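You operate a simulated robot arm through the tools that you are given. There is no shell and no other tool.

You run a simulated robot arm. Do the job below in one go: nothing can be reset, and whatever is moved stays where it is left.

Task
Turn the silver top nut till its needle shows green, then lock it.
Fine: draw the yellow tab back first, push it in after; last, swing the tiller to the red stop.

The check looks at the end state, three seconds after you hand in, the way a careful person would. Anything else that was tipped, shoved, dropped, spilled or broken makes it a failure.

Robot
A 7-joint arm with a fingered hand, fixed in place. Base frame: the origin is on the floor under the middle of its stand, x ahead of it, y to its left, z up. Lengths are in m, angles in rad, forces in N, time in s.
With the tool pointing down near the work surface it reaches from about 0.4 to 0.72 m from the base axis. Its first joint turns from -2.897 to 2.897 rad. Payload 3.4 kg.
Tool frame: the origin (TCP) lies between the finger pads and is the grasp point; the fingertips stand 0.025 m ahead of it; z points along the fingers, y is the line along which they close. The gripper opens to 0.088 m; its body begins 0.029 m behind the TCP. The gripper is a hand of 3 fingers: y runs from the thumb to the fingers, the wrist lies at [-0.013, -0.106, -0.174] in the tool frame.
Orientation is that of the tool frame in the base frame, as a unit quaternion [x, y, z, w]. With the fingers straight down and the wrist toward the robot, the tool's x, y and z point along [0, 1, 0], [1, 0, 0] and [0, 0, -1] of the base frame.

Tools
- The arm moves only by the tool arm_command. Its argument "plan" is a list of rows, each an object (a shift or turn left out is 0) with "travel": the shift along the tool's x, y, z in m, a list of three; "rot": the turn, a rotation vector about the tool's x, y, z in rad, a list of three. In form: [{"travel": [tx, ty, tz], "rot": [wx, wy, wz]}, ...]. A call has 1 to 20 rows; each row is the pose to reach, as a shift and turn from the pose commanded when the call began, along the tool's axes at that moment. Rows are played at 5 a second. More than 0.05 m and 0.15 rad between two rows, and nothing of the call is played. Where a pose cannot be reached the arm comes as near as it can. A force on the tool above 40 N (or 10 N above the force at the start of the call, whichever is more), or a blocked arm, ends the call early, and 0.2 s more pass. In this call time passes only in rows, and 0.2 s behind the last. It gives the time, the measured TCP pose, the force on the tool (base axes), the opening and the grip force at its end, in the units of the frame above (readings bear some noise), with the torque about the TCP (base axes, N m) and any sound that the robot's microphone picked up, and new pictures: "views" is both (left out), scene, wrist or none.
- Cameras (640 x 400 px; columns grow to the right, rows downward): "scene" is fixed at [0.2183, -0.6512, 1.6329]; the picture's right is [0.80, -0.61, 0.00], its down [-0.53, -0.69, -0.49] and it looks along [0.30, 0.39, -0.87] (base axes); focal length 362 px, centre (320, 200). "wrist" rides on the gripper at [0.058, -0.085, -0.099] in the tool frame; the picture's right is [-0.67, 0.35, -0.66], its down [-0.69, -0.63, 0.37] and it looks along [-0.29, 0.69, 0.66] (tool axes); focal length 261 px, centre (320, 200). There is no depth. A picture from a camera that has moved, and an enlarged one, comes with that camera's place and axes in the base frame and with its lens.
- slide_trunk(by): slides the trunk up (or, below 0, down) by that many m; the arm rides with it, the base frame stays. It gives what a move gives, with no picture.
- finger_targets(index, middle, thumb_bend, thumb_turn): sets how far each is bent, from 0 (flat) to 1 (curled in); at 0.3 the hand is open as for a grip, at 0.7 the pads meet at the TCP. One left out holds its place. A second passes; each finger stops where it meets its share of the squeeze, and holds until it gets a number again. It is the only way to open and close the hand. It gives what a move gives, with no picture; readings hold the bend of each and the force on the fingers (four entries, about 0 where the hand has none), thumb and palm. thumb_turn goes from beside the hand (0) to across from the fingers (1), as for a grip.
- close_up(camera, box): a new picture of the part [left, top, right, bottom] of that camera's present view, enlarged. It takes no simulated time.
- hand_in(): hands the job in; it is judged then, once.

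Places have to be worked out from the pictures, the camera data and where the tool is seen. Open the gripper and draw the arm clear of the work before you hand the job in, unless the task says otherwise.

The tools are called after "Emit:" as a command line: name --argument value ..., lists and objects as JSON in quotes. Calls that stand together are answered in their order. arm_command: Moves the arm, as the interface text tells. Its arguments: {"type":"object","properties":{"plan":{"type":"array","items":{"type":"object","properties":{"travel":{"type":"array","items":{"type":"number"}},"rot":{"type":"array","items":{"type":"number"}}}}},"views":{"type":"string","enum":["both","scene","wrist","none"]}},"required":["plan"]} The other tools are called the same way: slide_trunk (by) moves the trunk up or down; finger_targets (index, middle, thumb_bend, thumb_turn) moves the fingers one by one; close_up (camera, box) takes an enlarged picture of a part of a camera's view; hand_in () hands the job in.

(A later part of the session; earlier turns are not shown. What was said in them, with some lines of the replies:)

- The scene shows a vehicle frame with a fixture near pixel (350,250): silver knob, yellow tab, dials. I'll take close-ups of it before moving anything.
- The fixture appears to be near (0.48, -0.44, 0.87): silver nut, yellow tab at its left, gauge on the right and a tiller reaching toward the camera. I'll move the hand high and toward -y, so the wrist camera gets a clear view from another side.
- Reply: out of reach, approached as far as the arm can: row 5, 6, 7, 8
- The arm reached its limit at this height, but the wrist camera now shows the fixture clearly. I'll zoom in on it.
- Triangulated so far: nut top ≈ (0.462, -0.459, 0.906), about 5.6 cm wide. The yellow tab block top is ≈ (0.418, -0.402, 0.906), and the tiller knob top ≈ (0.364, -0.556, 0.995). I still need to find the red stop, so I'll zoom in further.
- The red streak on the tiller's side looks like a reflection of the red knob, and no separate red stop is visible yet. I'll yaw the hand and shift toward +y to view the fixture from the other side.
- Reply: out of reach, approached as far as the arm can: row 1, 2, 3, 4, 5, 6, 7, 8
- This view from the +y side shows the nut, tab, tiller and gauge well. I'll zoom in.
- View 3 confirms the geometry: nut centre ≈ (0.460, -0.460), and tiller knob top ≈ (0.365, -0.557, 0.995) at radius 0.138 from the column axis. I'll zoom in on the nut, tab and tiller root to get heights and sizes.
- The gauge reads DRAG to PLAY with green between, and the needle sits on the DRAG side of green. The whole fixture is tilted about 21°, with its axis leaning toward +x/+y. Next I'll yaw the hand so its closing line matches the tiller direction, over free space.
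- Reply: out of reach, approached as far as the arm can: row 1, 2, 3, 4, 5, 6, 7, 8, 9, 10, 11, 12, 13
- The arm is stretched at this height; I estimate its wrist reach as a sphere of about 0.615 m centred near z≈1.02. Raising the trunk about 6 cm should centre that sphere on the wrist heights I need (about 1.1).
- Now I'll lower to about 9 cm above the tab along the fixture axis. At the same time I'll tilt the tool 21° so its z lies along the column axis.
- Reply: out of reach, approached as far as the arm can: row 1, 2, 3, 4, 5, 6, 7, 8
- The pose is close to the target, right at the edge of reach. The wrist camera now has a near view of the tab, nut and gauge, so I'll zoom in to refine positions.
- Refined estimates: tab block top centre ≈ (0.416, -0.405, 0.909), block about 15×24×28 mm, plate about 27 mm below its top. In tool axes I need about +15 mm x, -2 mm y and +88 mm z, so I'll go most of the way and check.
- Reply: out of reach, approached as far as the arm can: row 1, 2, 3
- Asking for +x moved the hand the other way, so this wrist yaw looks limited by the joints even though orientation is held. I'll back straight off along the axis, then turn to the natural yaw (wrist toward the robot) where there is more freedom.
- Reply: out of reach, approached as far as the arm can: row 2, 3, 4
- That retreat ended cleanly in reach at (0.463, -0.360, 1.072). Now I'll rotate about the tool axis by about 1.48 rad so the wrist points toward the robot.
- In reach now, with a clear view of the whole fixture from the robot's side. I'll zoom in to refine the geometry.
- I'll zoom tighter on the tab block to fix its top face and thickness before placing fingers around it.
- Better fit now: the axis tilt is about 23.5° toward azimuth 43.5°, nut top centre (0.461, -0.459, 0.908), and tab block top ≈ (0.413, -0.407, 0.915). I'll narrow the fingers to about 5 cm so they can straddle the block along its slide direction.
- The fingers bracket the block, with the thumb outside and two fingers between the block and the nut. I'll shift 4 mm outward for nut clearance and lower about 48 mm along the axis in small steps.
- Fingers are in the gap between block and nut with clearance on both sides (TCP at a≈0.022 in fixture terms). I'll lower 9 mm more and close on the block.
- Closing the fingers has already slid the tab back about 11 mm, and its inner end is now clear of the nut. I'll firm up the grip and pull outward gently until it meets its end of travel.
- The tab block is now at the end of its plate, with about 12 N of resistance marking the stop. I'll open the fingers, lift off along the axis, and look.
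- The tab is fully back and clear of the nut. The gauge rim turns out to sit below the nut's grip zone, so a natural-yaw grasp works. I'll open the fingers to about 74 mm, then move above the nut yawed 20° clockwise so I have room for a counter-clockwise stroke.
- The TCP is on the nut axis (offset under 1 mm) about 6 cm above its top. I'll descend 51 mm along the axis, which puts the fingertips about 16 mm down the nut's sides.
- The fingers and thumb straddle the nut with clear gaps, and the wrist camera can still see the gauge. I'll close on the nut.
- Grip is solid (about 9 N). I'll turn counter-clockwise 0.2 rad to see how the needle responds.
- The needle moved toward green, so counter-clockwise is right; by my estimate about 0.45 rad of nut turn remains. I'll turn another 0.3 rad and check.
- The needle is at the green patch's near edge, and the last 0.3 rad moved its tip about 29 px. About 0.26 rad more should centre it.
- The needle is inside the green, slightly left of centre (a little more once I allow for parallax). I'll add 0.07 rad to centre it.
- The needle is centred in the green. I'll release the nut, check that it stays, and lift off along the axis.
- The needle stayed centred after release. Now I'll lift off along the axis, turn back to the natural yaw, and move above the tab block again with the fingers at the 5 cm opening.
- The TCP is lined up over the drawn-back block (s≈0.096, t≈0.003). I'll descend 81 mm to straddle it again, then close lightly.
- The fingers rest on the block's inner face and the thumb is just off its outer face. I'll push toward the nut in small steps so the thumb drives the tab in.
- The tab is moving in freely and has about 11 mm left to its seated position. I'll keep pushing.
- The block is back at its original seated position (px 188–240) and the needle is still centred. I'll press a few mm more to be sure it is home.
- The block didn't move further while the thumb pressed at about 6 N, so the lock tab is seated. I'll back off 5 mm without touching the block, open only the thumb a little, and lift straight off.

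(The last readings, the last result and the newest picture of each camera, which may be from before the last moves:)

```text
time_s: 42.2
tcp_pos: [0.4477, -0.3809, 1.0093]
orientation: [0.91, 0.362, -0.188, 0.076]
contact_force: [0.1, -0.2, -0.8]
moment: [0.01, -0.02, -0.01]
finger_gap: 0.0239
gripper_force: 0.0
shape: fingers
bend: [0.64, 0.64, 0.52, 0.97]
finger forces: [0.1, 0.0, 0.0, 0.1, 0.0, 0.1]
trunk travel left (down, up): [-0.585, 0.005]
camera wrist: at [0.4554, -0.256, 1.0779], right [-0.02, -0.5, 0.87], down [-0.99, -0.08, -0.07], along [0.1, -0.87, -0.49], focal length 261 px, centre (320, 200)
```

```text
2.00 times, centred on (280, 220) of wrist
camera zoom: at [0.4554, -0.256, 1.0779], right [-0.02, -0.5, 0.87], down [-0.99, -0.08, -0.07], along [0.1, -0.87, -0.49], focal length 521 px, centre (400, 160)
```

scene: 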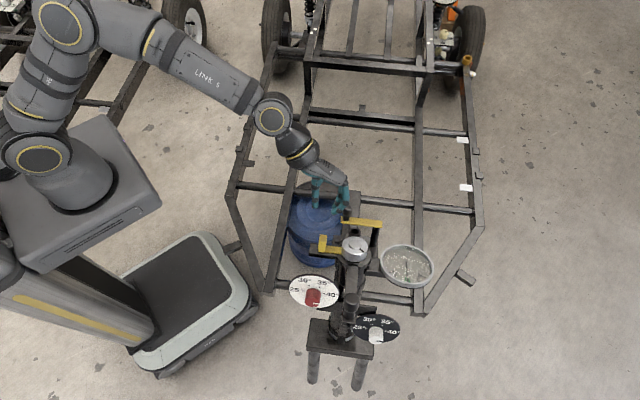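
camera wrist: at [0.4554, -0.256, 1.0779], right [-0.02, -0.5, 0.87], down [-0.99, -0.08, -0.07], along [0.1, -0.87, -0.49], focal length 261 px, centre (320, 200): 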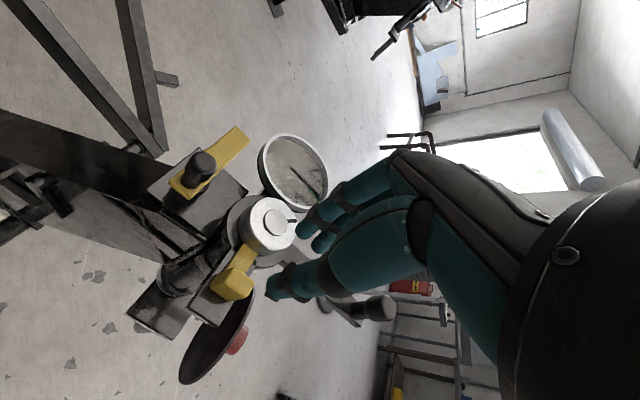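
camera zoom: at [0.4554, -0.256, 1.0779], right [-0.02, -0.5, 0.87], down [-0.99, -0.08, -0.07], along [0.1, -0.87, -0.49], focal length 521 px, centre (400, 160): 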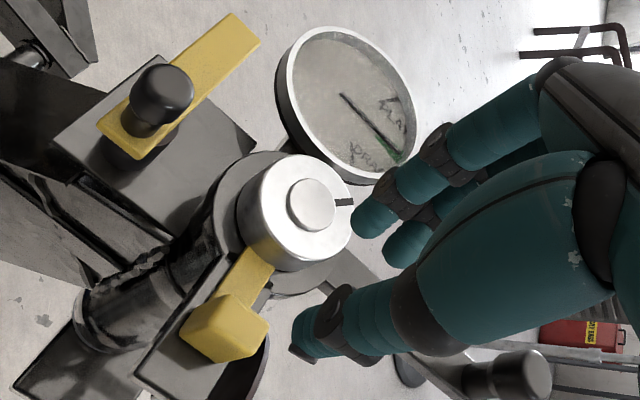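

The tab is in and the needle is on green. I'll check the gauge from this second angle to rule out parallax error.

Emit:
close_up --camera "wrist" --box '[255, 130, 335, 215]'

Emit:
close_up --camera "scene" --box '[385, 255, 425, 290]'

Emit:
close_up --camera "wrist" --box '[160, 270, 420, 400]'

```text
4.71 times, centred on (295, 172) of wrist
camera zoom: at [0.4554, -0.256, 1.0779], right [-0.02, -0.5, 0.87], down [-0.99, -0.08, -0.07], along [0.1, -0.87, -0.49], focal length 1227 px, centre (438, 329)
```

zoom: 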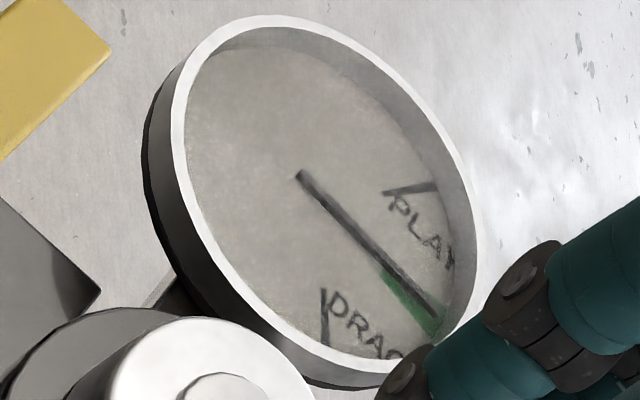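

```text
11.43 times, centred on (405, 272) of scene
camera zoom: at [0.2183, -0.6512, 1.6329], right [0.8, -0.61, 0.0], down [-0.53, -0.69, -0.49], along [0.3, 0.39, -0.87], focal length 4140 px, centre (-651, -629)
```

zoom: 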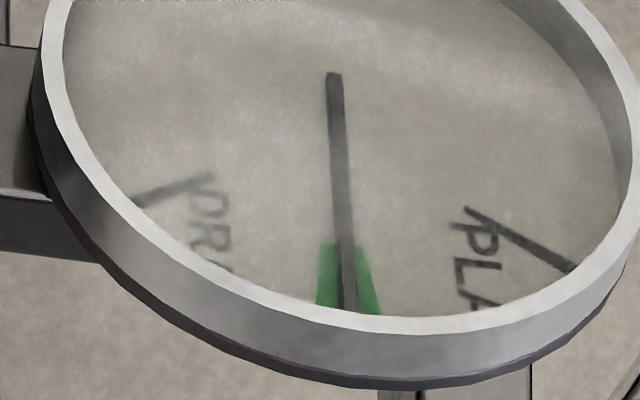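

```text
2.46 times, centred on (290, 335) of wrist
camera zoom: at [0.4554, -0.256, 1.0779], right [-0.02, -0.5, 0.87], down [-0.99, -0.08, -0.07], along [0.1, -0.87, -0.49], focal length 642 px, centre (394, -132)
```

zoom: 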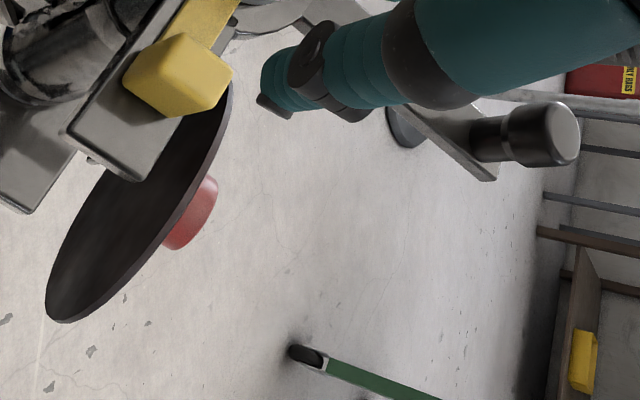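

Allowing for parallax, the needle agrees with the middle of the green in both views. Now the tiller: I'll look closely at its root and the dials for what it would stop against.

Emit:
close_up --camera "scene" --box '[325, 250, 385, 300]'

Emit:
close_up --camera "scene" --box '[320, 285, 400, 350]'

Emit:
close_up --camera "wrist" --box '[300, 230, 420, 330]'

```text
8.00 times, centred on (355, 275) of scene
camera zoom: at [0.2183, -0.6512, 1.6329], right [0.8, -0.61, 0.0], down [-0.53, -0.69, -0.49], along [0.3, 0.39, -0.87], focal length 2898 px, centre (40, -400)
```

zoom: 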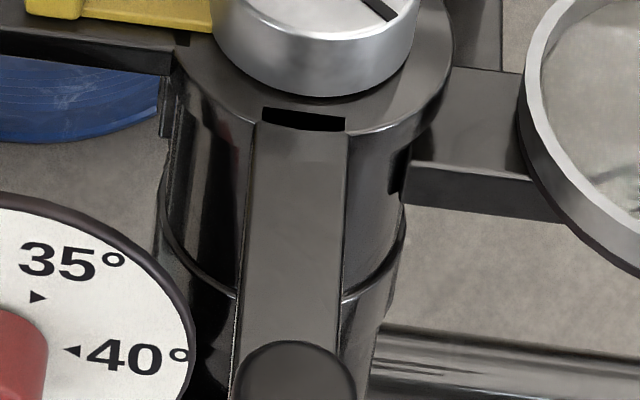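

```text
6.15 times, centred on (360, 318) of scene
camera zoom: at [0.2183, -0.6512, 1.6329], right [0.8, -0.61, 0.0], down [-0.53, -0.69, -0.49], along [0.3, 0.39, -0.87], focal length 2229 px, centre (74, -523)
```

zoom: 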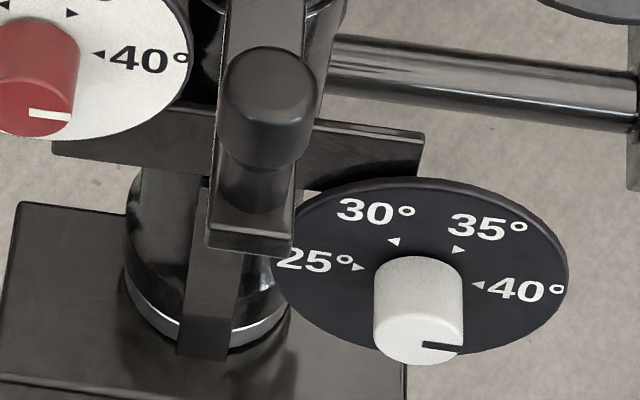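

```text
4.00 times, centred on (360, 280) of wrist
camera zoom: at [0.4554, -0.256, 1.0779], right [-0.02, -0.5, 0.87], down [-0.99, -0.08, -0.07], along [0.1, -0.87, -0.49], focal length 1043 px, centre (160, -120)
```

zoom: 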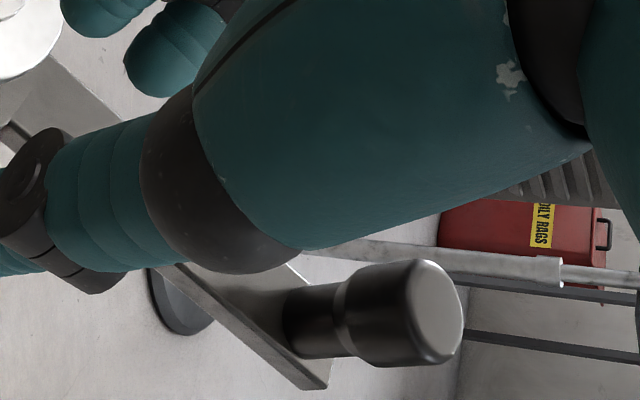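

No separate physical stop is visible, so I take the red-knob dial side (the +s side, toward the tab) as the red stop. I'll open the fingers and move above the tiller knob, at s≈-0.004, t≈0.160 in fixture terms.

Emit:
finger_targets --index 0.38 --middle 0.38 --thumb_bend 0.38

Emit:
arm_command --plan '[{"travel": [-0.032, 0.014, 0]}, {"travel": [-0.064, 0.028, 0]}, {"travel": [-0.096, 0.042, 0]}, {"travel": [-0.128, 0.056, 0.01]}, {"travel": [-0.16, 0.07, 0.025]}]' --views "both"

Emit:
close_up --camera "scene" --box '[290, 215, 400, 335]'

Emit:
close_up --camera "wrist" --box '[180, 140, 380, 340]'

```text
time_s: 43.2
tcp_pos: [0.4476, -0.382, 1.0088]
orientation: [0.91, 0.362, -0.188, 0.076]
contact_force: [-0.2, 1.0, -0.1]
moment: [-0.01, 0.03, 0.0]
finger_gap: 0.0669
gripper_force: 0.1
shape: fingers
bend: [0.38, 0.38, 0.38, 0.97]
finger forces: [0.0, 0.0, 0.0, 0.0, 0.0, 0.1]
trunk travel left (down, up): [-0.585, 0.005]
```

```text
time_s: 44.4
tcp_pos: [0.3809, -0.5398, 1.0496]
orientation: [0.91, 0.362, -0.188, 0.076]
contact_force: [0.7, -0.2, 0.0]
moment: [0.01, 0.0, 0.02]
finger_gap: 0.0674
gripper_force: 0.0
shape: fingers
bend: [0.38, 0.38, 0.38, 0.97]
finger forces: [0.0, 0.0, 0.1, 0.0, 0.1, 0.0]
trunk travel left (down, up): [-0.585, 0.005]
camera wrist: at [0.3897, -0.4154, 1.1191], right [-0.02, -0.5, 0.87], down [-0.99, -0.08, -0.07], along [0.1, -0.86, -0.49], focal length 261 px, centre (320, 200)
```

scene: 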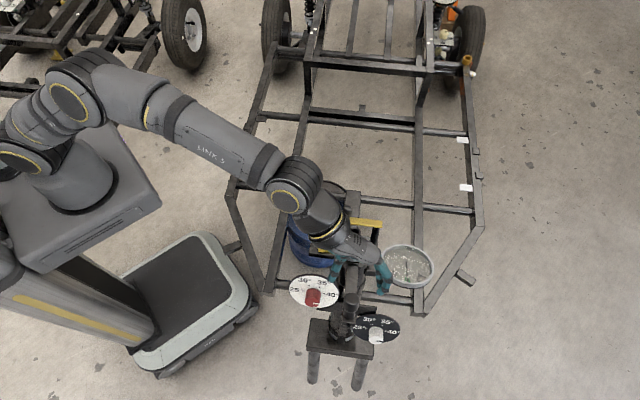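
wrist: 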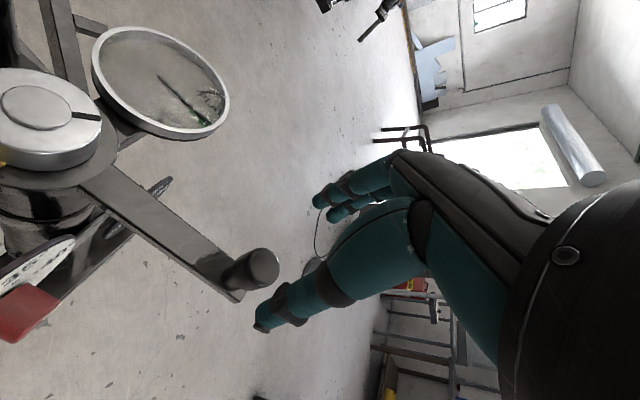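

```text
3.33 times, centred on (345, 275) of scene
camera zoom: at [0.2183, -0.6512, 1.6329], right [0.8, -0.61, 0.0], down [-0.53, -0.69, -0.49], along [0.3, 0.39, -0.87], focal length 1207 px, centre (237, -50)
```

zoom: 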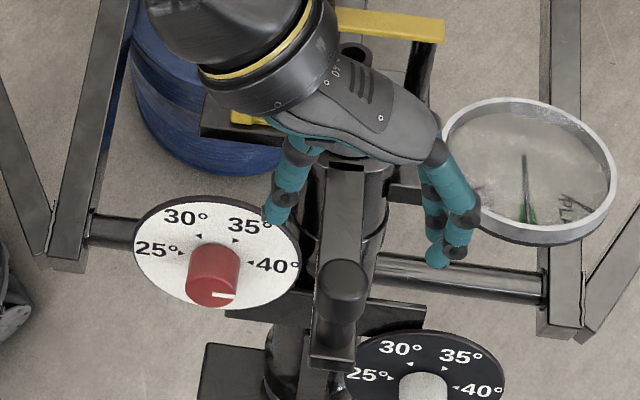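

```text
2.00 times, centred on (280, 240) of wrist
camera zoom: at [0.3897, -0.4154, 1.1191], right [-0.02, -0.5, 0.87], down [-0.99, -0.08, -0.07], along [0.1, -0.86, -0.49], focal length 521 px, centre (400, 120)
```

zoom: 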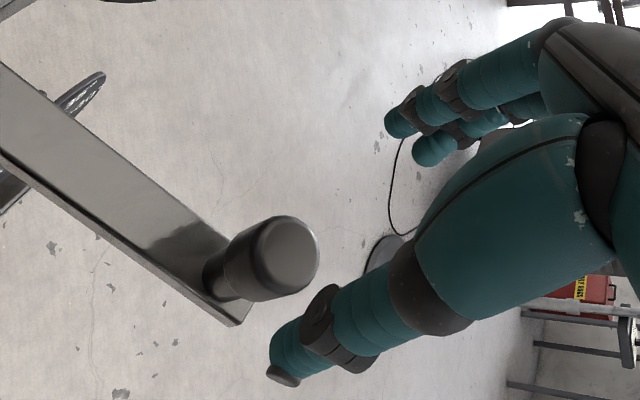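

The knob top triangulates to (0.363, -0.555, 0.995), directly under the TCP along the axis. I'll descend 80 mm so the fingers go either side of the knob.

Emit:
arm_command --plan '[{"travel": [0, 0, 0.02]}, {"travel": [0, 0, 0.04]}, {"travel": [0, 0, 0.055]}, {"travel": [0, 0, 0.068]}, {"travel": [0, 0, 0.08]}]' --views "both"

Emit:
close_up --camera "scene" --box '[290, 215, 400, 335]'

Emit:
close_up --camera "wrist" --box '[180, 140, 380, 340]'

```text
time_s: 45.6
tcp_pos: [0.3591, -0.5611, 0.9774]
orientation: [0.91, 0.362, -0.187, 0.075]
contact_force: [-0.3, 0.3, 0.0]
moment: [0.01, 0.03, 0.0]
finger_gap: 0.0674
gripper_force: 0.1
shape: fingers
bend: [0.38, 0.38, 0.38, 0.97]
finger forces: [0.0, 0.1, 0.0, 0.0, 0.0, 0.1]
trunk travel left (down, up): [-0.585, 0.005]
camera wrist: at [0.3671, -0.4366, 1.0454], right [-0.02, -0.5, 0.87], down [-0.99, -0.08, -0.07], along [0.1, -0.86, -0.49], focal length 261 px, centre (320, 200)
```

scene: 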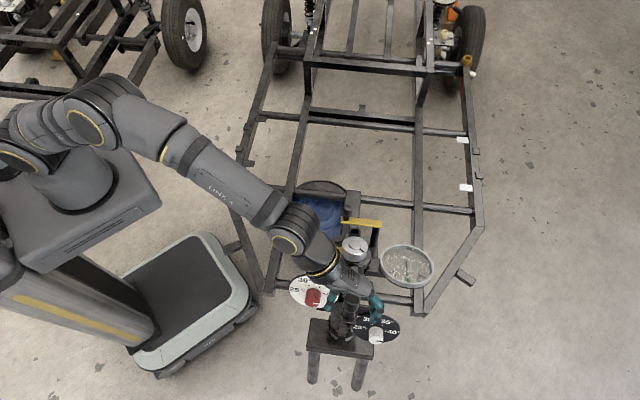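
wrist: 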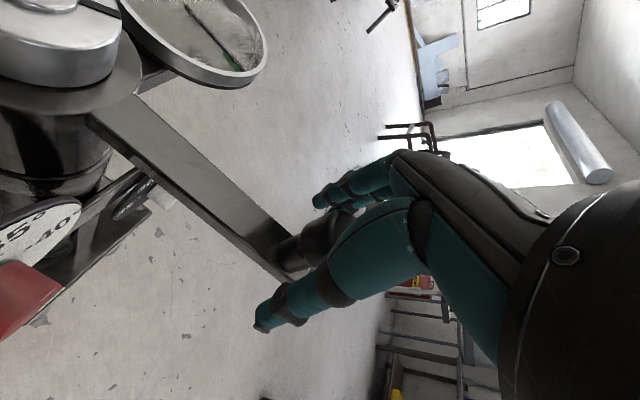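

```text
3.33 times, centred on (345, 275) of scene
camera zoom: at [0.2183, -0.6512, 1.6329], right [0.8, -0.61, 0.0], down [-0.53, -0.69, -0.49], along [0.3, 0.39, -0.87], focal length 1207 px, centre (237, -50)
```

zoom: 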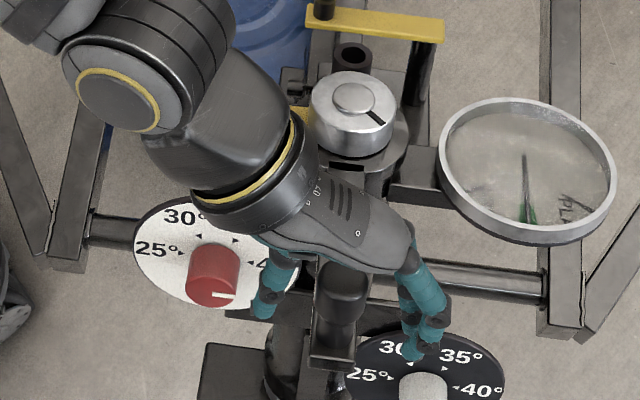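

```text
2.00 times, centred on (280, 240) of wrist
camera zoom: at [0.3671, -0.4366, 1.0454], right [-0.02, -0.5, 0.87], down [-0.99, -0.08, -0.07], along [0.1, -0.86, -0.49], focal length 521 px, centre (400, 120)
```

zoom: 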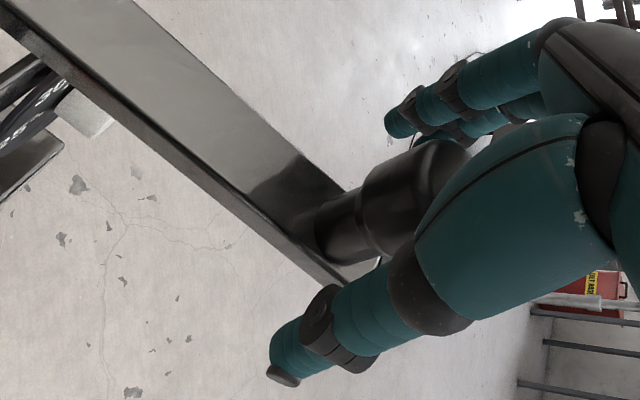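

The knob sits between thumb and fingers. I'll close on it.

Emit:
finger_targets --index 0.6 --middle 0.6 --thumb_bend 0.6

Emit:
close_up --camera "scene" --box '[290, 215, 400, 335]'

```text
time_s: 46.6
tcp_pos: [0.3589, -0.5614, 0.9768]
orientation: [0.91, 0.362, -0.188, 0.076]
contact_force: [-0.6, 0.9, -0.1]
moment: [-0.02, 0.02, 0.01]
finger_gap: 0.0222
gripper_force: 1.0
shape: fingers
bend: [0.59, 0.6, 0.59, 0.97]
finger forces: [0.4, 0.1, 0.0, 0.0, 0.8, 0.0]
trunk travel left (down, up): [-0.585, 0.005]
```

```text
3.33 times, centred on (345, 275) of scene
camera zoom: at [0.2183, -0.6512, 1.6329], right [0.8, -0.61, 0.0], down [-0.53, -0.69, -0.49], along [0.3, 0.39, -0.87], focal length 1207 px, centre (237, -50)
```

zoom: 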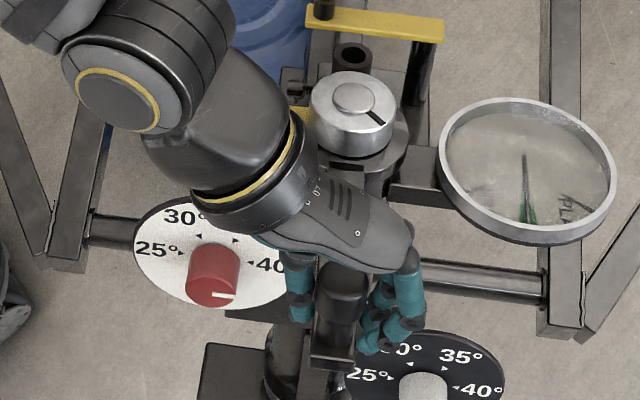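

Light, even contact on the knob. I'll firm the grip slightly and start the arc toward the red side, 10° first with the hand turning along, watching the forces.

Emit:
finger_targets --index 0.66 --middle 0.66 --thumb_bend 0.66

Emit:
arm_command --plan '[{"travel": [0.0002, -0.007, 0], "rot": [0, 0, 0.044]}, {"travel": [0.0006, -0.014, 0], "rot": [0, 0, 0.087]}, {"travel": [0.0014, -0.021, 0], "rot": [0, 0, 0.131]}, {"travel": [0.0024, -0.0279, 0], "rot": [0, 0, 0.175]}]' --views "scene"

Emit:
close_up --camera "scene" --box '[270, 215, 400, 345]'

```text
time_s: 47.6
tcp_pos: [0.3595, -0.5621, 0.9773]
orientation: [0.91, 0.362, -0.188, 0.075]
contact_force: [-0.9, -1.1, -0.6]
moment: [-0.01, -0.01, 0.0]
finger_gap: 0.0195
gripper_force: 5.4
shape: fingers
bend: [0.61, 0.63, 0.6, 0.97]
finger forces: [2.9, 2.1, 0.1, 0.0, 4.9, 0.1]
trunk travel left (down, up): [-0.585, 0.005]
```

```text
time_s: 48.6
tcp_pos: [0.3399, -0.5395, 0.9759]
orientation: [0.938, 0.28, -0.179, 0.093]
contact_force: [-2.2, 0.2, 0.9]
moment: [-0.02, 0.08, -0.04]
finger_gap: 0.0193
gripper_force: 5.3
shape: fingers
bend: [0.61, 0.63, 0.6, 0.97]
finger forces: [2.6, 2.8, 0.0, 0.1, 4.9, 0.0]
trunk travel left (down, up): [-0.585, 0.005]
```

scene: 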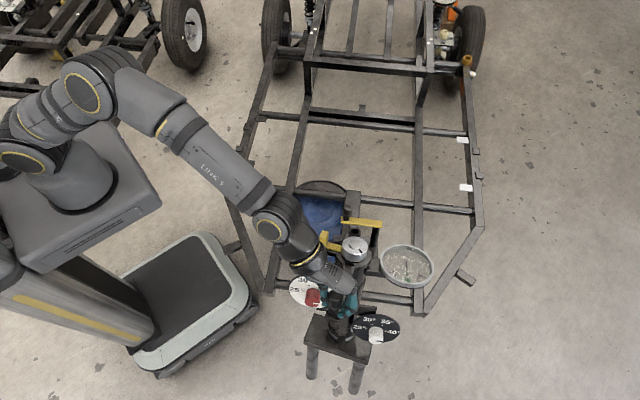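

```text
3.08 times, centred on (335, 280) of scene
camera zoom: at [0.2183, -0.6512, 1.6329], right [0.8, -0.61, 0.0], down [-0.53, -0.69, -0.49], along [0.3, 0.39, -0.87], focal length 1114 px, centre (274, -46)
```

zoom: 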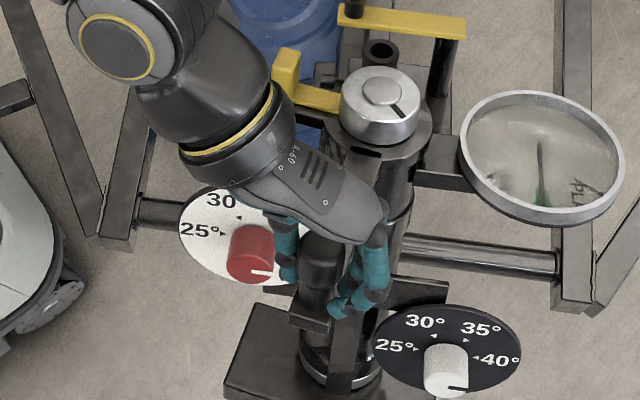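

The tiller follows smoothly with low force and the needle stays on green. I'll continue another 15° along the arc.

Emit:
arm_command --plan '[{"travel": [0.0002, -0.007, 0], "rot": [0, 0, 0.044]}, {"travel": [0.0006, -0.014, 0], "rot": [0, 0, 0.087]}, {"travel": [0.0014, -0.021, 0], "rot": [0, 0, 0.131]}, {"travel": [0.0024, -0.0279, 0], "rot": [0, 0, 0.175]}, {"travel": [0.0038, -0.0347, 0], "rot": [0, 0, 0.218]}, {"travel": [0.0055, -0.0415, 0], "rot": [0, 0, 0.262]}]' --views "scene"

Emit:
close_up --camera "scene" --box '[270, 215, 400, 345]'

Emit:
close_up --camera "wrist" --box '[0, 0, 400, 400]'

```text
time_s: 50.0
tcp_pos: [0.3215, -0.5039, 0.9707]
orientation: [0.967, 0.155, -0.166, 0.114]
contact_force: [-3.2, -0.7, -0.2]
moment: [-0.01, 0.07, -0.01]
finger_gap: 0.0193
gripper_force: 5.5
shape: fingers
bend: [0.62, 0.63, 0.6, 0.97]
finger forces: [2.5, 2.8, 0.0, 0.1, 5.0, 0.1]
trunk travel left (down, up): [-0.585, 0.005]
```

scene: 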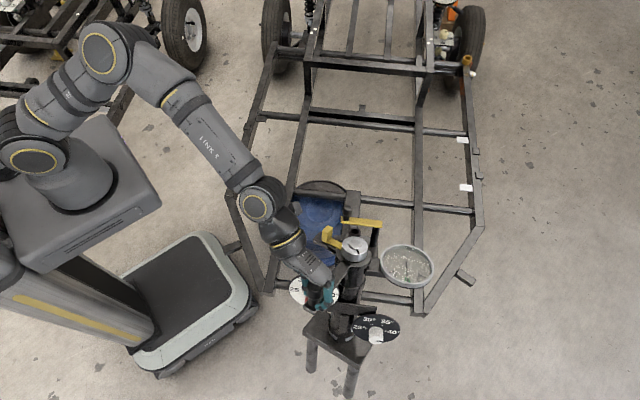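

```text
3.08 times, centred on (335, 280) of scene
camera zoom: at [0.2183, -0.6512, 1.6329], right [0.8, -0.61, 0.0], down [-0.53, -0.69, -0.49], along [0.3, 0.39, -0.87], focal length 1114 px, centre (274, -46)
```

zoom: 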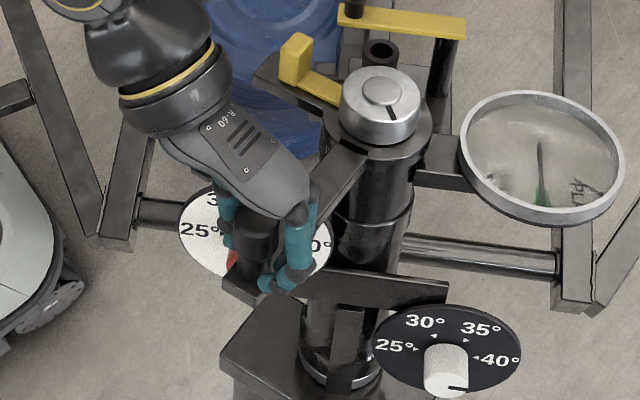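

```text
1.00 times, centred on (200, 200) of wrist (not enlarged: the box is as wide or as high as the picture)
camera zoom: at [0.3724, -0.3825, 1.0275], right [-0.29, -0.32, 0.9], down [-0.93, 0.3, -0.2], along [-0.21, -0.9, -0.39], focal length 261 px, centre (440, 200)
```

zoom: 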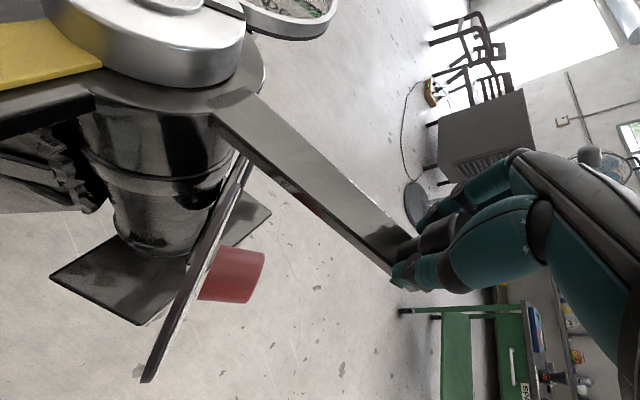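

The nut, tab and fork all turn together with the tiller, while the dials and gauge stay fixed, and the needle is still green. I'll continue about 15° more, watching for the stop.

Emit:
arm_command --plan '[{"travel": [0.0002, -0.007, 0], "rot": [0, 0, 0.044]}, {"travel": [0.0006, -0.014, 0], "rot": [0, 0, 0.087]}, {"travel": [0.0014, -0.021, 0], "rot": [0, 0, 0.131]}, {"travel": [0.0024, -0.0279, 0], "rot": [0, 0, 0.175]}, {"travel": [0.0038, -0.0347, 0], "rot": [0, 0, 0.218]}]' --views "scene"

Emit:
close_up --camera "scene" --box '[270, 215, 400, 345]'

Emit:
close_up --camera "wrist" --box '[0, 0, 400, 400]'

```text
time_s: 51.2
tcp_pos: [0.3134, -0.469, 0.9635]
orientation: [0.978, 0.049, -0.153, 0.132]
contact_force: [-3.5, 0.6, 0.5]
moment: [0.05, 0.07, -0.02]
finger_gap: 0.0193
gripper_force: 5.3
shape: fingers
bend: [0.62, 0.63, 0.6, 0.97]
finger forces: [2.2, 2.9, 0.0, 0.1, 5.2, 0.0]
trunk travel left (down, up): [-0.585, 0.005]
```

scene: 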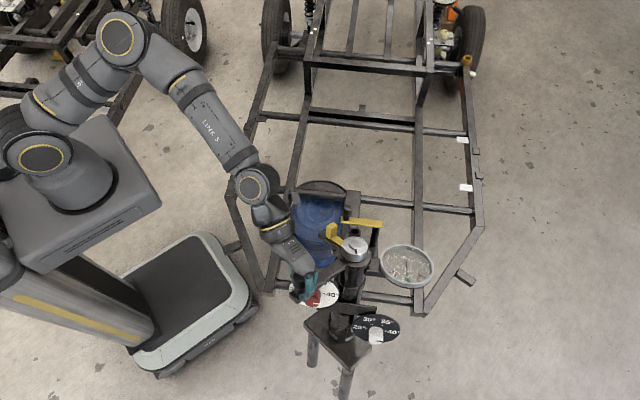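

```text
3.08 times, centred on (335, 280) of scene
camera zoom: at [0.2183, -0.6512, 1.6329], right [0.8, -0.61, 0.0], down [-0.53, -0.69, -0.49], along [0.3, 0.39, -0.87], focal length 1114 px, centre (274, -46)
```

zoom: 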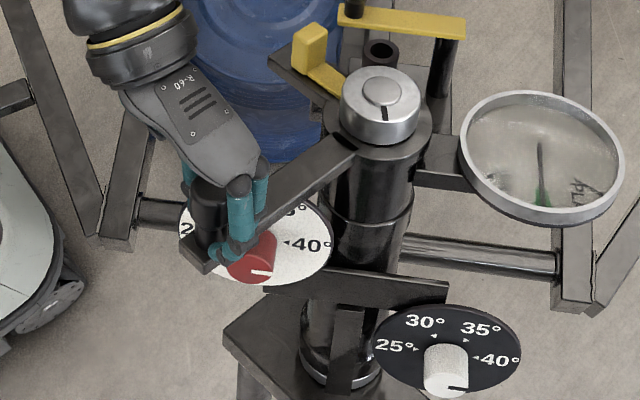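

```text
1.00 times, centred on (200, 200) of wrist (not enlarged: the box is as wide or as high as the picture)
camera zoom: at [0.3839, -0.3584, 1.0164], right [-0.4, -0.19, 0.9], down [-0.84, 0.47, -0.28], along [-0.36, -0.86, -0.35], focal length 261 px, centre (440, 200)
```

zoom: 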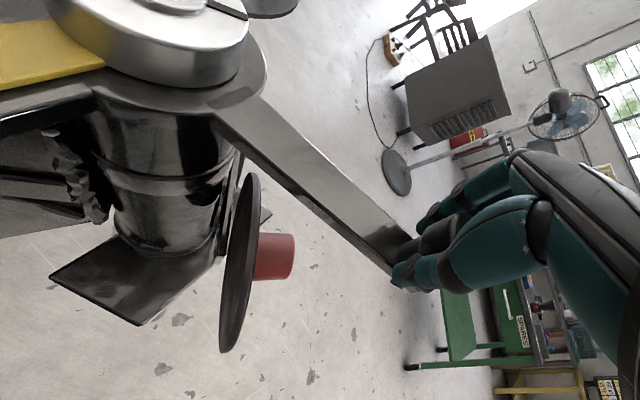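

Now at about 37.5° with force still only about 3.5 N. I'll continue in finer steps and watch for the stop near 40°.

Emit:
arm_command --plan '[{"travel": [0.0, -0.0035, 0], "rot": [0, 0, 0.022]}, {"travel": [0.0002, -0.007, 0], "rot": [0, 0, 0.044]}, {"travel": [0.0004, -0.0105, 0], "rot": [0, 0, 0.065]}, {"travel": [0.0006, -0.014, 0], "rot": [0, 0, 0.087]}]' --views "scene"

Emit:
close_up --camera "scene" --box '[270, 215, 400, 345]'

```text
time_s: 52.2
tcp_pos: [0.3113, -0.4593, 0.9605]
orientation: [0.979, 0.007, -0.146, 0.14]
contact_force: [-0.5, -14.6, 9.6]
moment: [-0.47, 0.03, 0.15]
finger_gap: 0.02
gripper_force: 7.8
shape: fingers
bend: [0.55, 0.58, 0.65, 0.98]
finger forces: [8.4, 8.1, 0.0, 0.0, 0.2, 0.0]
trunk travel left (down, up): [-0.585, 0.005]
```

scene: 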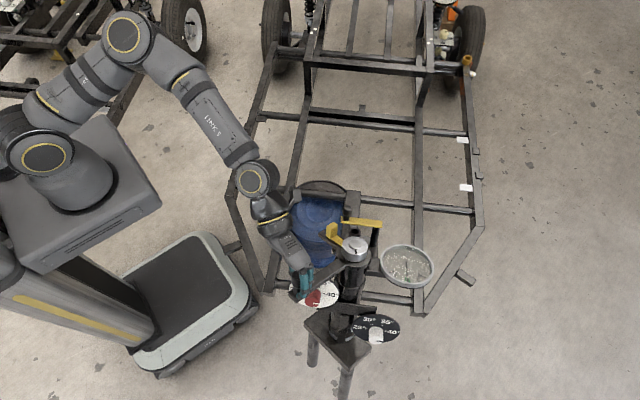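

```text
3.08 times, centred on (335, 280) of scene
camera zoom: at [0.2183, -0.6512, 1.6329], right [0.8, -0.61, 0.0], down [-0.53, -0.69, -0.49], along [0.3, 0.39, -0.87], focal length 1114 px, centre (274, -46)
```

zoom: 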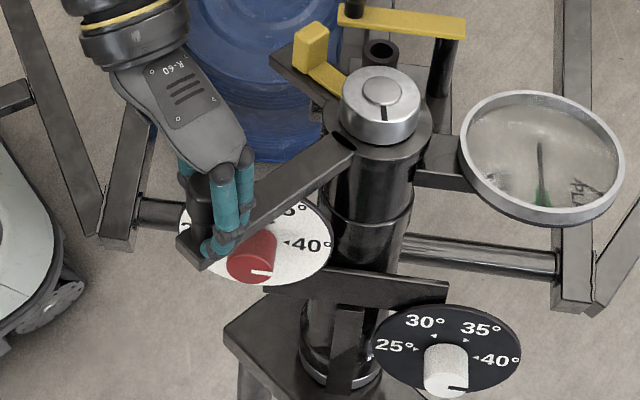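

Force jumped to about 17 N with the fingers loaded and the thumb free, so the tiller is against its stop after about a 40° swing, matching the red dial's setting. I'll release thumb first, then fingers, so nothing pushes it back.

Emit:
finger_targets --thumb_bend 0.4

Emit:
finger_targets --index 0.4 --middle 0.4

Emit:
close_up --camera "scene" --box '[270, 215, 400, 345]'

```text
time_s: 53.2
tcp_pos: [0.311, -0.4571, 0.9595]
orientation: [0.979, 0.008, -0.147, 0.138]
contact_force: [1.5, -15.2, 14.7]
moment: [-0.53, 0.11, 0.17]
finger_gap: 0.0478
gripper_force: 9.3
shape: fingers
bend: [0.54, 0.57, 0.4, 0.98]
finger forces: [9.3, 8.5, 0.0, 0.1, 0.0, 0.1]
trunk travel left (down, up): [-0.585, 0.005]
```

```text
time_s: 54.2
tcp_pos: [0.3117, -0.4566, 0.9591]
orientation: [0.979, 0.008, -0.147, 0.138]
contact_force: [-0.2, -1.1, -0.1]
moment: [0.01, 0.0, -0.01]
finger_gap: 0.0629
gripper_force: 0.0
shape: fingers
bend: [0.4, 0.4, 0.4, 0.98]
finger forces: [0.0, 0.1, 0.0, 0.0, 0.0, 0.1]
trunk travel left (down, up): [-0.585, 0.005]
```

```text
3.08 times, centred on (335, 280) of scene
camera zoom: at [0.2183, -0.6512, 1.6329], right [0.8, -0.61, 0.0], down [-0.53, -0.69, -0.49], along [0.3, 0.39, -0.87], focal length 1114 px, centre (274, -46)
```

zoom: 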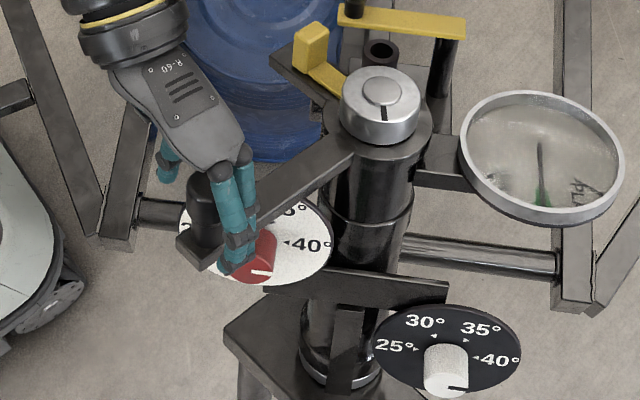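

The tiller stayed put after release. Now I'll lift the hand straight off along its axis and inspect everything.

Emit:
arm_command --plan '[{"travel": [0, 0, -0.02]}, {"travel": [0, 0, -0.045]}, {"travel": [0, 0, -0.07]}, {"travel": [0, 0, -0.1]}]' --views "both"

Emit:
close_up --camera "scene" --box '[270, 215, 450, 345]'

Emit:
close_up --camera "wrist" --box '[0, 0, 320, 400]'

```text
time_s: 55.2
tcp_pos: [0.3396, -0.429, 1.053]
orientation: [0.98, 0.008, -0.146, 0.139]
contact_force: [-0.4, -0.9, -0.4]
moment: [-0.02, -0.03, 0.02]
finger_gap: 0.0632
gripper_force: 0.1
shape: fingers
bend: [0.4, 0.4, 0.4, 0.98]
finger forces: [0.0, 0.0, 0.1, 0.1, 0.1, 0.1]
trunk travel left (down, up): [-0.585, 0.005]
camera wrist: at [0.4192, -0.3214, 1.1042], right [-0.43, -0.14, 0.89], down [-0.8, 0.52, -0.31], along [-0.42, -0.84, -0.34], focal length 261 px, centre (320, 200)
```

scene: 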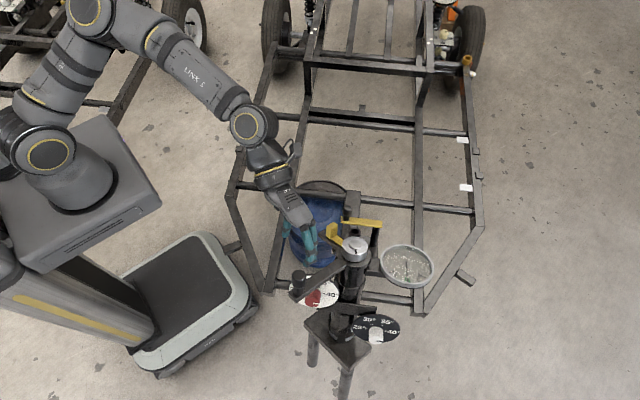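
wrist: 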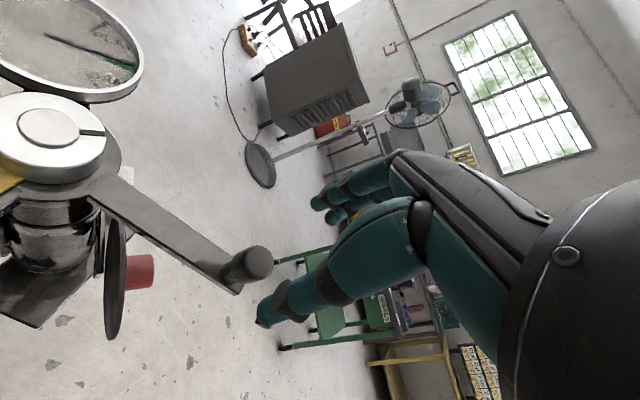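

```text
3.08 times, centred on (360, 280) of scene
camera zoom: at [0.2183, -0.6512, 1.6329], right [0.8, -0.61, 0.0], down [-0.53, -0.69, -0.49], along [0.3, 0.39, -0.87], focal length 1114 px, centre (197, -46)
```

zoom: 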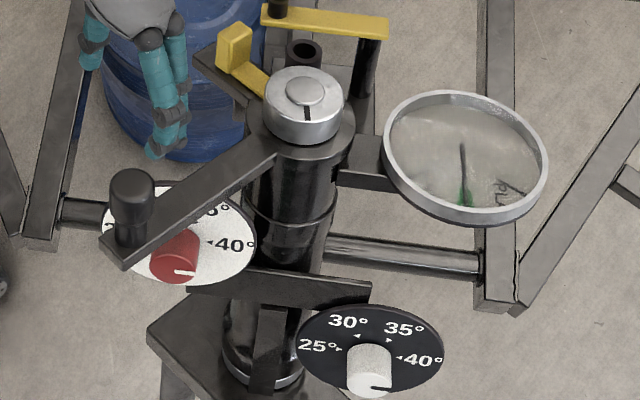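

```text
1.00 times, centred on (160, 200) of wrist (not enlarged: the box is as wide or as high as the picture)
camera zoom: at [0.4192, -0.3214, 1.1042], right [-0.43, -0.14, 0.89], down [-0.8, 0.52, -0.31], along [-0.42, -0.84, -0.34], focal length 261 px, centre (480, 200)
```

zoom: 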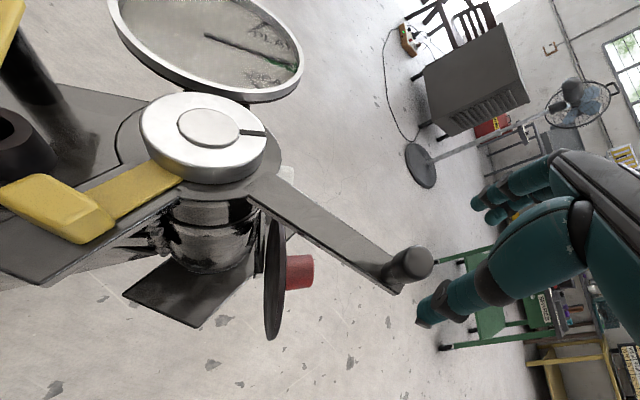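

The tiller rests on the red side. I'll do a final check of the gauge, tab and tiller before withdrawing.

Emit:
close_up --camera "scene" --box '[385, 250, 435, 290]'

Emit:
close_up --camera "scene" --box '[320, 215, 385, 265]'

Emit:
close_up --camera "wrist" --box '[0, 80, 150, 200]'

```text
10.00 times, centred on (410, 270) of scene
camera zoom: at [0.2183, -0.6512, 1.6329], right [0.8, -0.61, 0.0], down [-0.53, -0.69, -0.49], along [0.3, 0.39, -0.87], focal length 3622 px, centre (-580, -500)
```

zoom: 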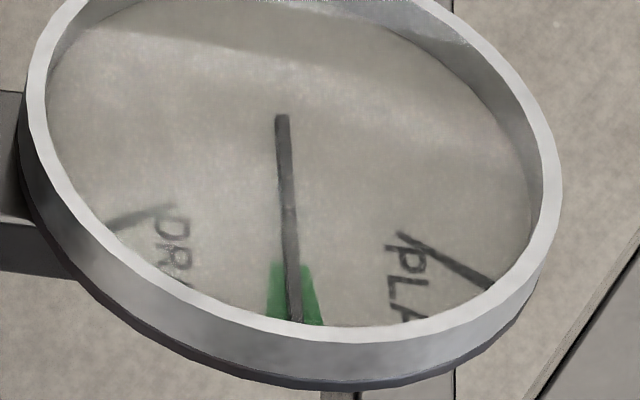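

```text
8.00 times, centred on (352, 240) of scene
camera zoom: at [0.2183, -0.6512, 1.6329], right [0.8, -0.61, 0.0], down [-0.53, -0.69, -0.49], along [0.3, 0.39, -0.87], focal length 2898 px, centre (60, -120)
```

zoom: 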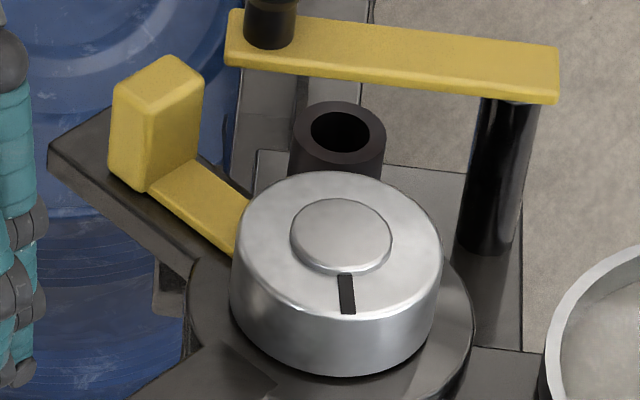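

```text
3.33 times, centred on (75, 140) of wrist
camera zoom: at [0.4192, -0.3214, 1.1042], right [-0.43, -0.14, 0.89], down [-0.8, 0.52, -0.31], along [-0.42, -0.84, -0.34], focal length 869 px, centre (1137, 400)
```

zoom: 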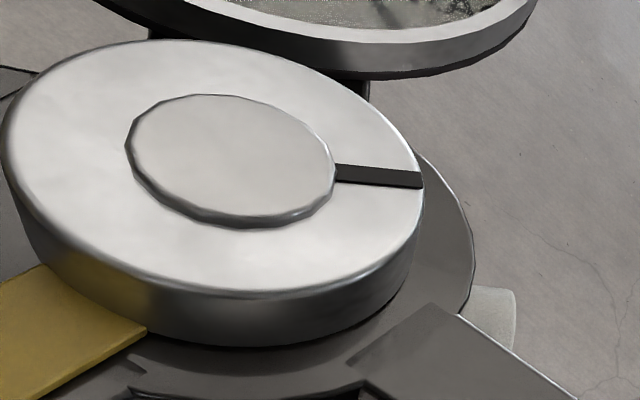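

The needle is in the green, the tab is seated against the nut, and the tiller is on the red stop. I'll open the hand fully and withdraw the arm up and back toward the robot.

Emit:
finger_targets --index 0.3 --middle 0.3 --thumb_bend 0.3

Emit:
arm_command --plan '[{"travel": [0, -0.01, -0.03]}, {"travel": [0, -0.04, -0.05]}, {"travel": [0, -0.075, -0.06]}, {"travel": [0, -0.11, -0.06]}, {"travel": [0, -0.14, -0.06]}]' --views "both"

Emit:
close_up --camera "scene" --box '[270, 215, 450, 345]'

```text
time_s: 56.2
tcp_pos: [0.3402, -0.4285, 1.0514]
orientation: [0.979, 0.008, -0.147, 0.138]
contact_force: [0.8, 0.3, 0.2]
moment: [-0.01, 0.0, -0.01]
finger_gap: 0.0841
gripper_force: 0.1
shape: fingers
bend: [0.3, 0.3, 0.3, 0.98]
finger forces: [0.0, 0.0, 0.0, 0.1, 0.0, 0.0]
trunk travel left (down, up): [-0.585, 0.005]
```

```text
time_s: 57.4
tcp_pos: [0.3493, -0.2778, 1.0687]
orientation: [0.979, 0.008, -0.147, 0.139]
contact_force: [0.6, 0.4, -0.8]
moment: [0.04, 0.01, 0.03]
finger_gap: 0.0843
gripper_force: 0.1
shape: fingers
bend: [0.3, 0.3, 0.3, 0.98]
finger forces: [0.0, 0.0, 0.0, 0.1, 0.0, 0.0]
trunk travel left (down, up): [-0.585, 0.005]
camera wrist: at [0.4285, -0.1716, 1.1209], right [-0.43, -0.14, 0.89], down [-0.8, 0.52, -0.31], along [-0.42, -0.84, -0.34], focal length 261 px, centre (320, 200)
```

scene: 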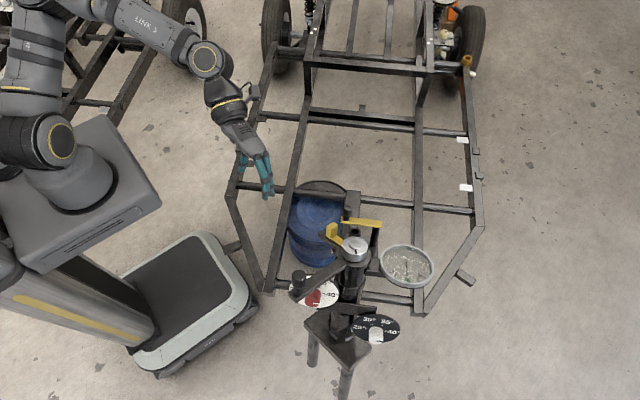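
wrist: 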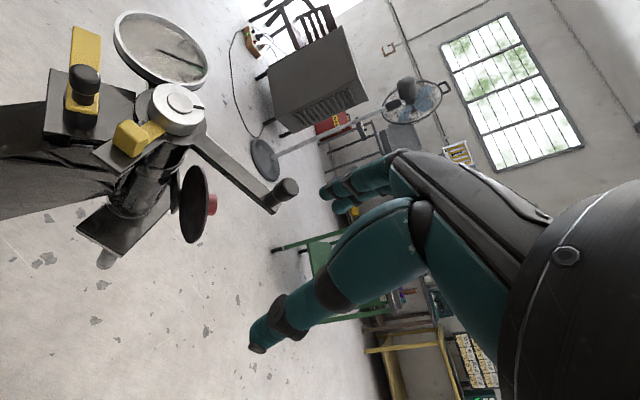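

```text
3.08 times, centred on (360, 280) of scene
camera zoom: at [0.2183, -0.6512, 1.6329], right [0.8, -0.61, 0.0], down [-0.53, -0.69, -0.49], along [0.3, 0.39, -0.87], focal length 1114 px, centre (197, -46)
```

zoom: 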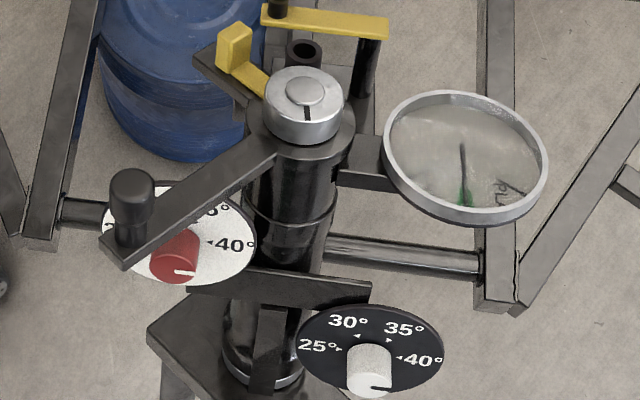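

Everything checks out: the needle is in the green, the tab is pushed home, and the tiller knob sits about 40° over at the red stop. The hand is open and clear, so I'm handing in.

Emit:
hand_in

```text
The job is handed in.
```

The job is handed in. All three parts look done in the final pictures; the check gave no result beyond confirming the hand-in.

- **Nut:** I drew the yellow tab back and turned the silver nut counter-clockwise until the needle sat in the middle of the green. It stayed there after I let go.
- **Lock:** The tab is pushed back in to its original seated position. Pressing it further with the thumb at about 6 N did not move it.
- **Tiller:** I swung it toward the red-knob dial until it met a firm stop after about 40°, which matches that dial's 40° setting. It held there when released. No separate red stop was visible, so I took "the red stop" to mean the stop on the red-knob side.

The nut, tab and fork turned with the tiller, and the needle stayed on green. Nothing else looked moved, and the hand is open and clear of the work.
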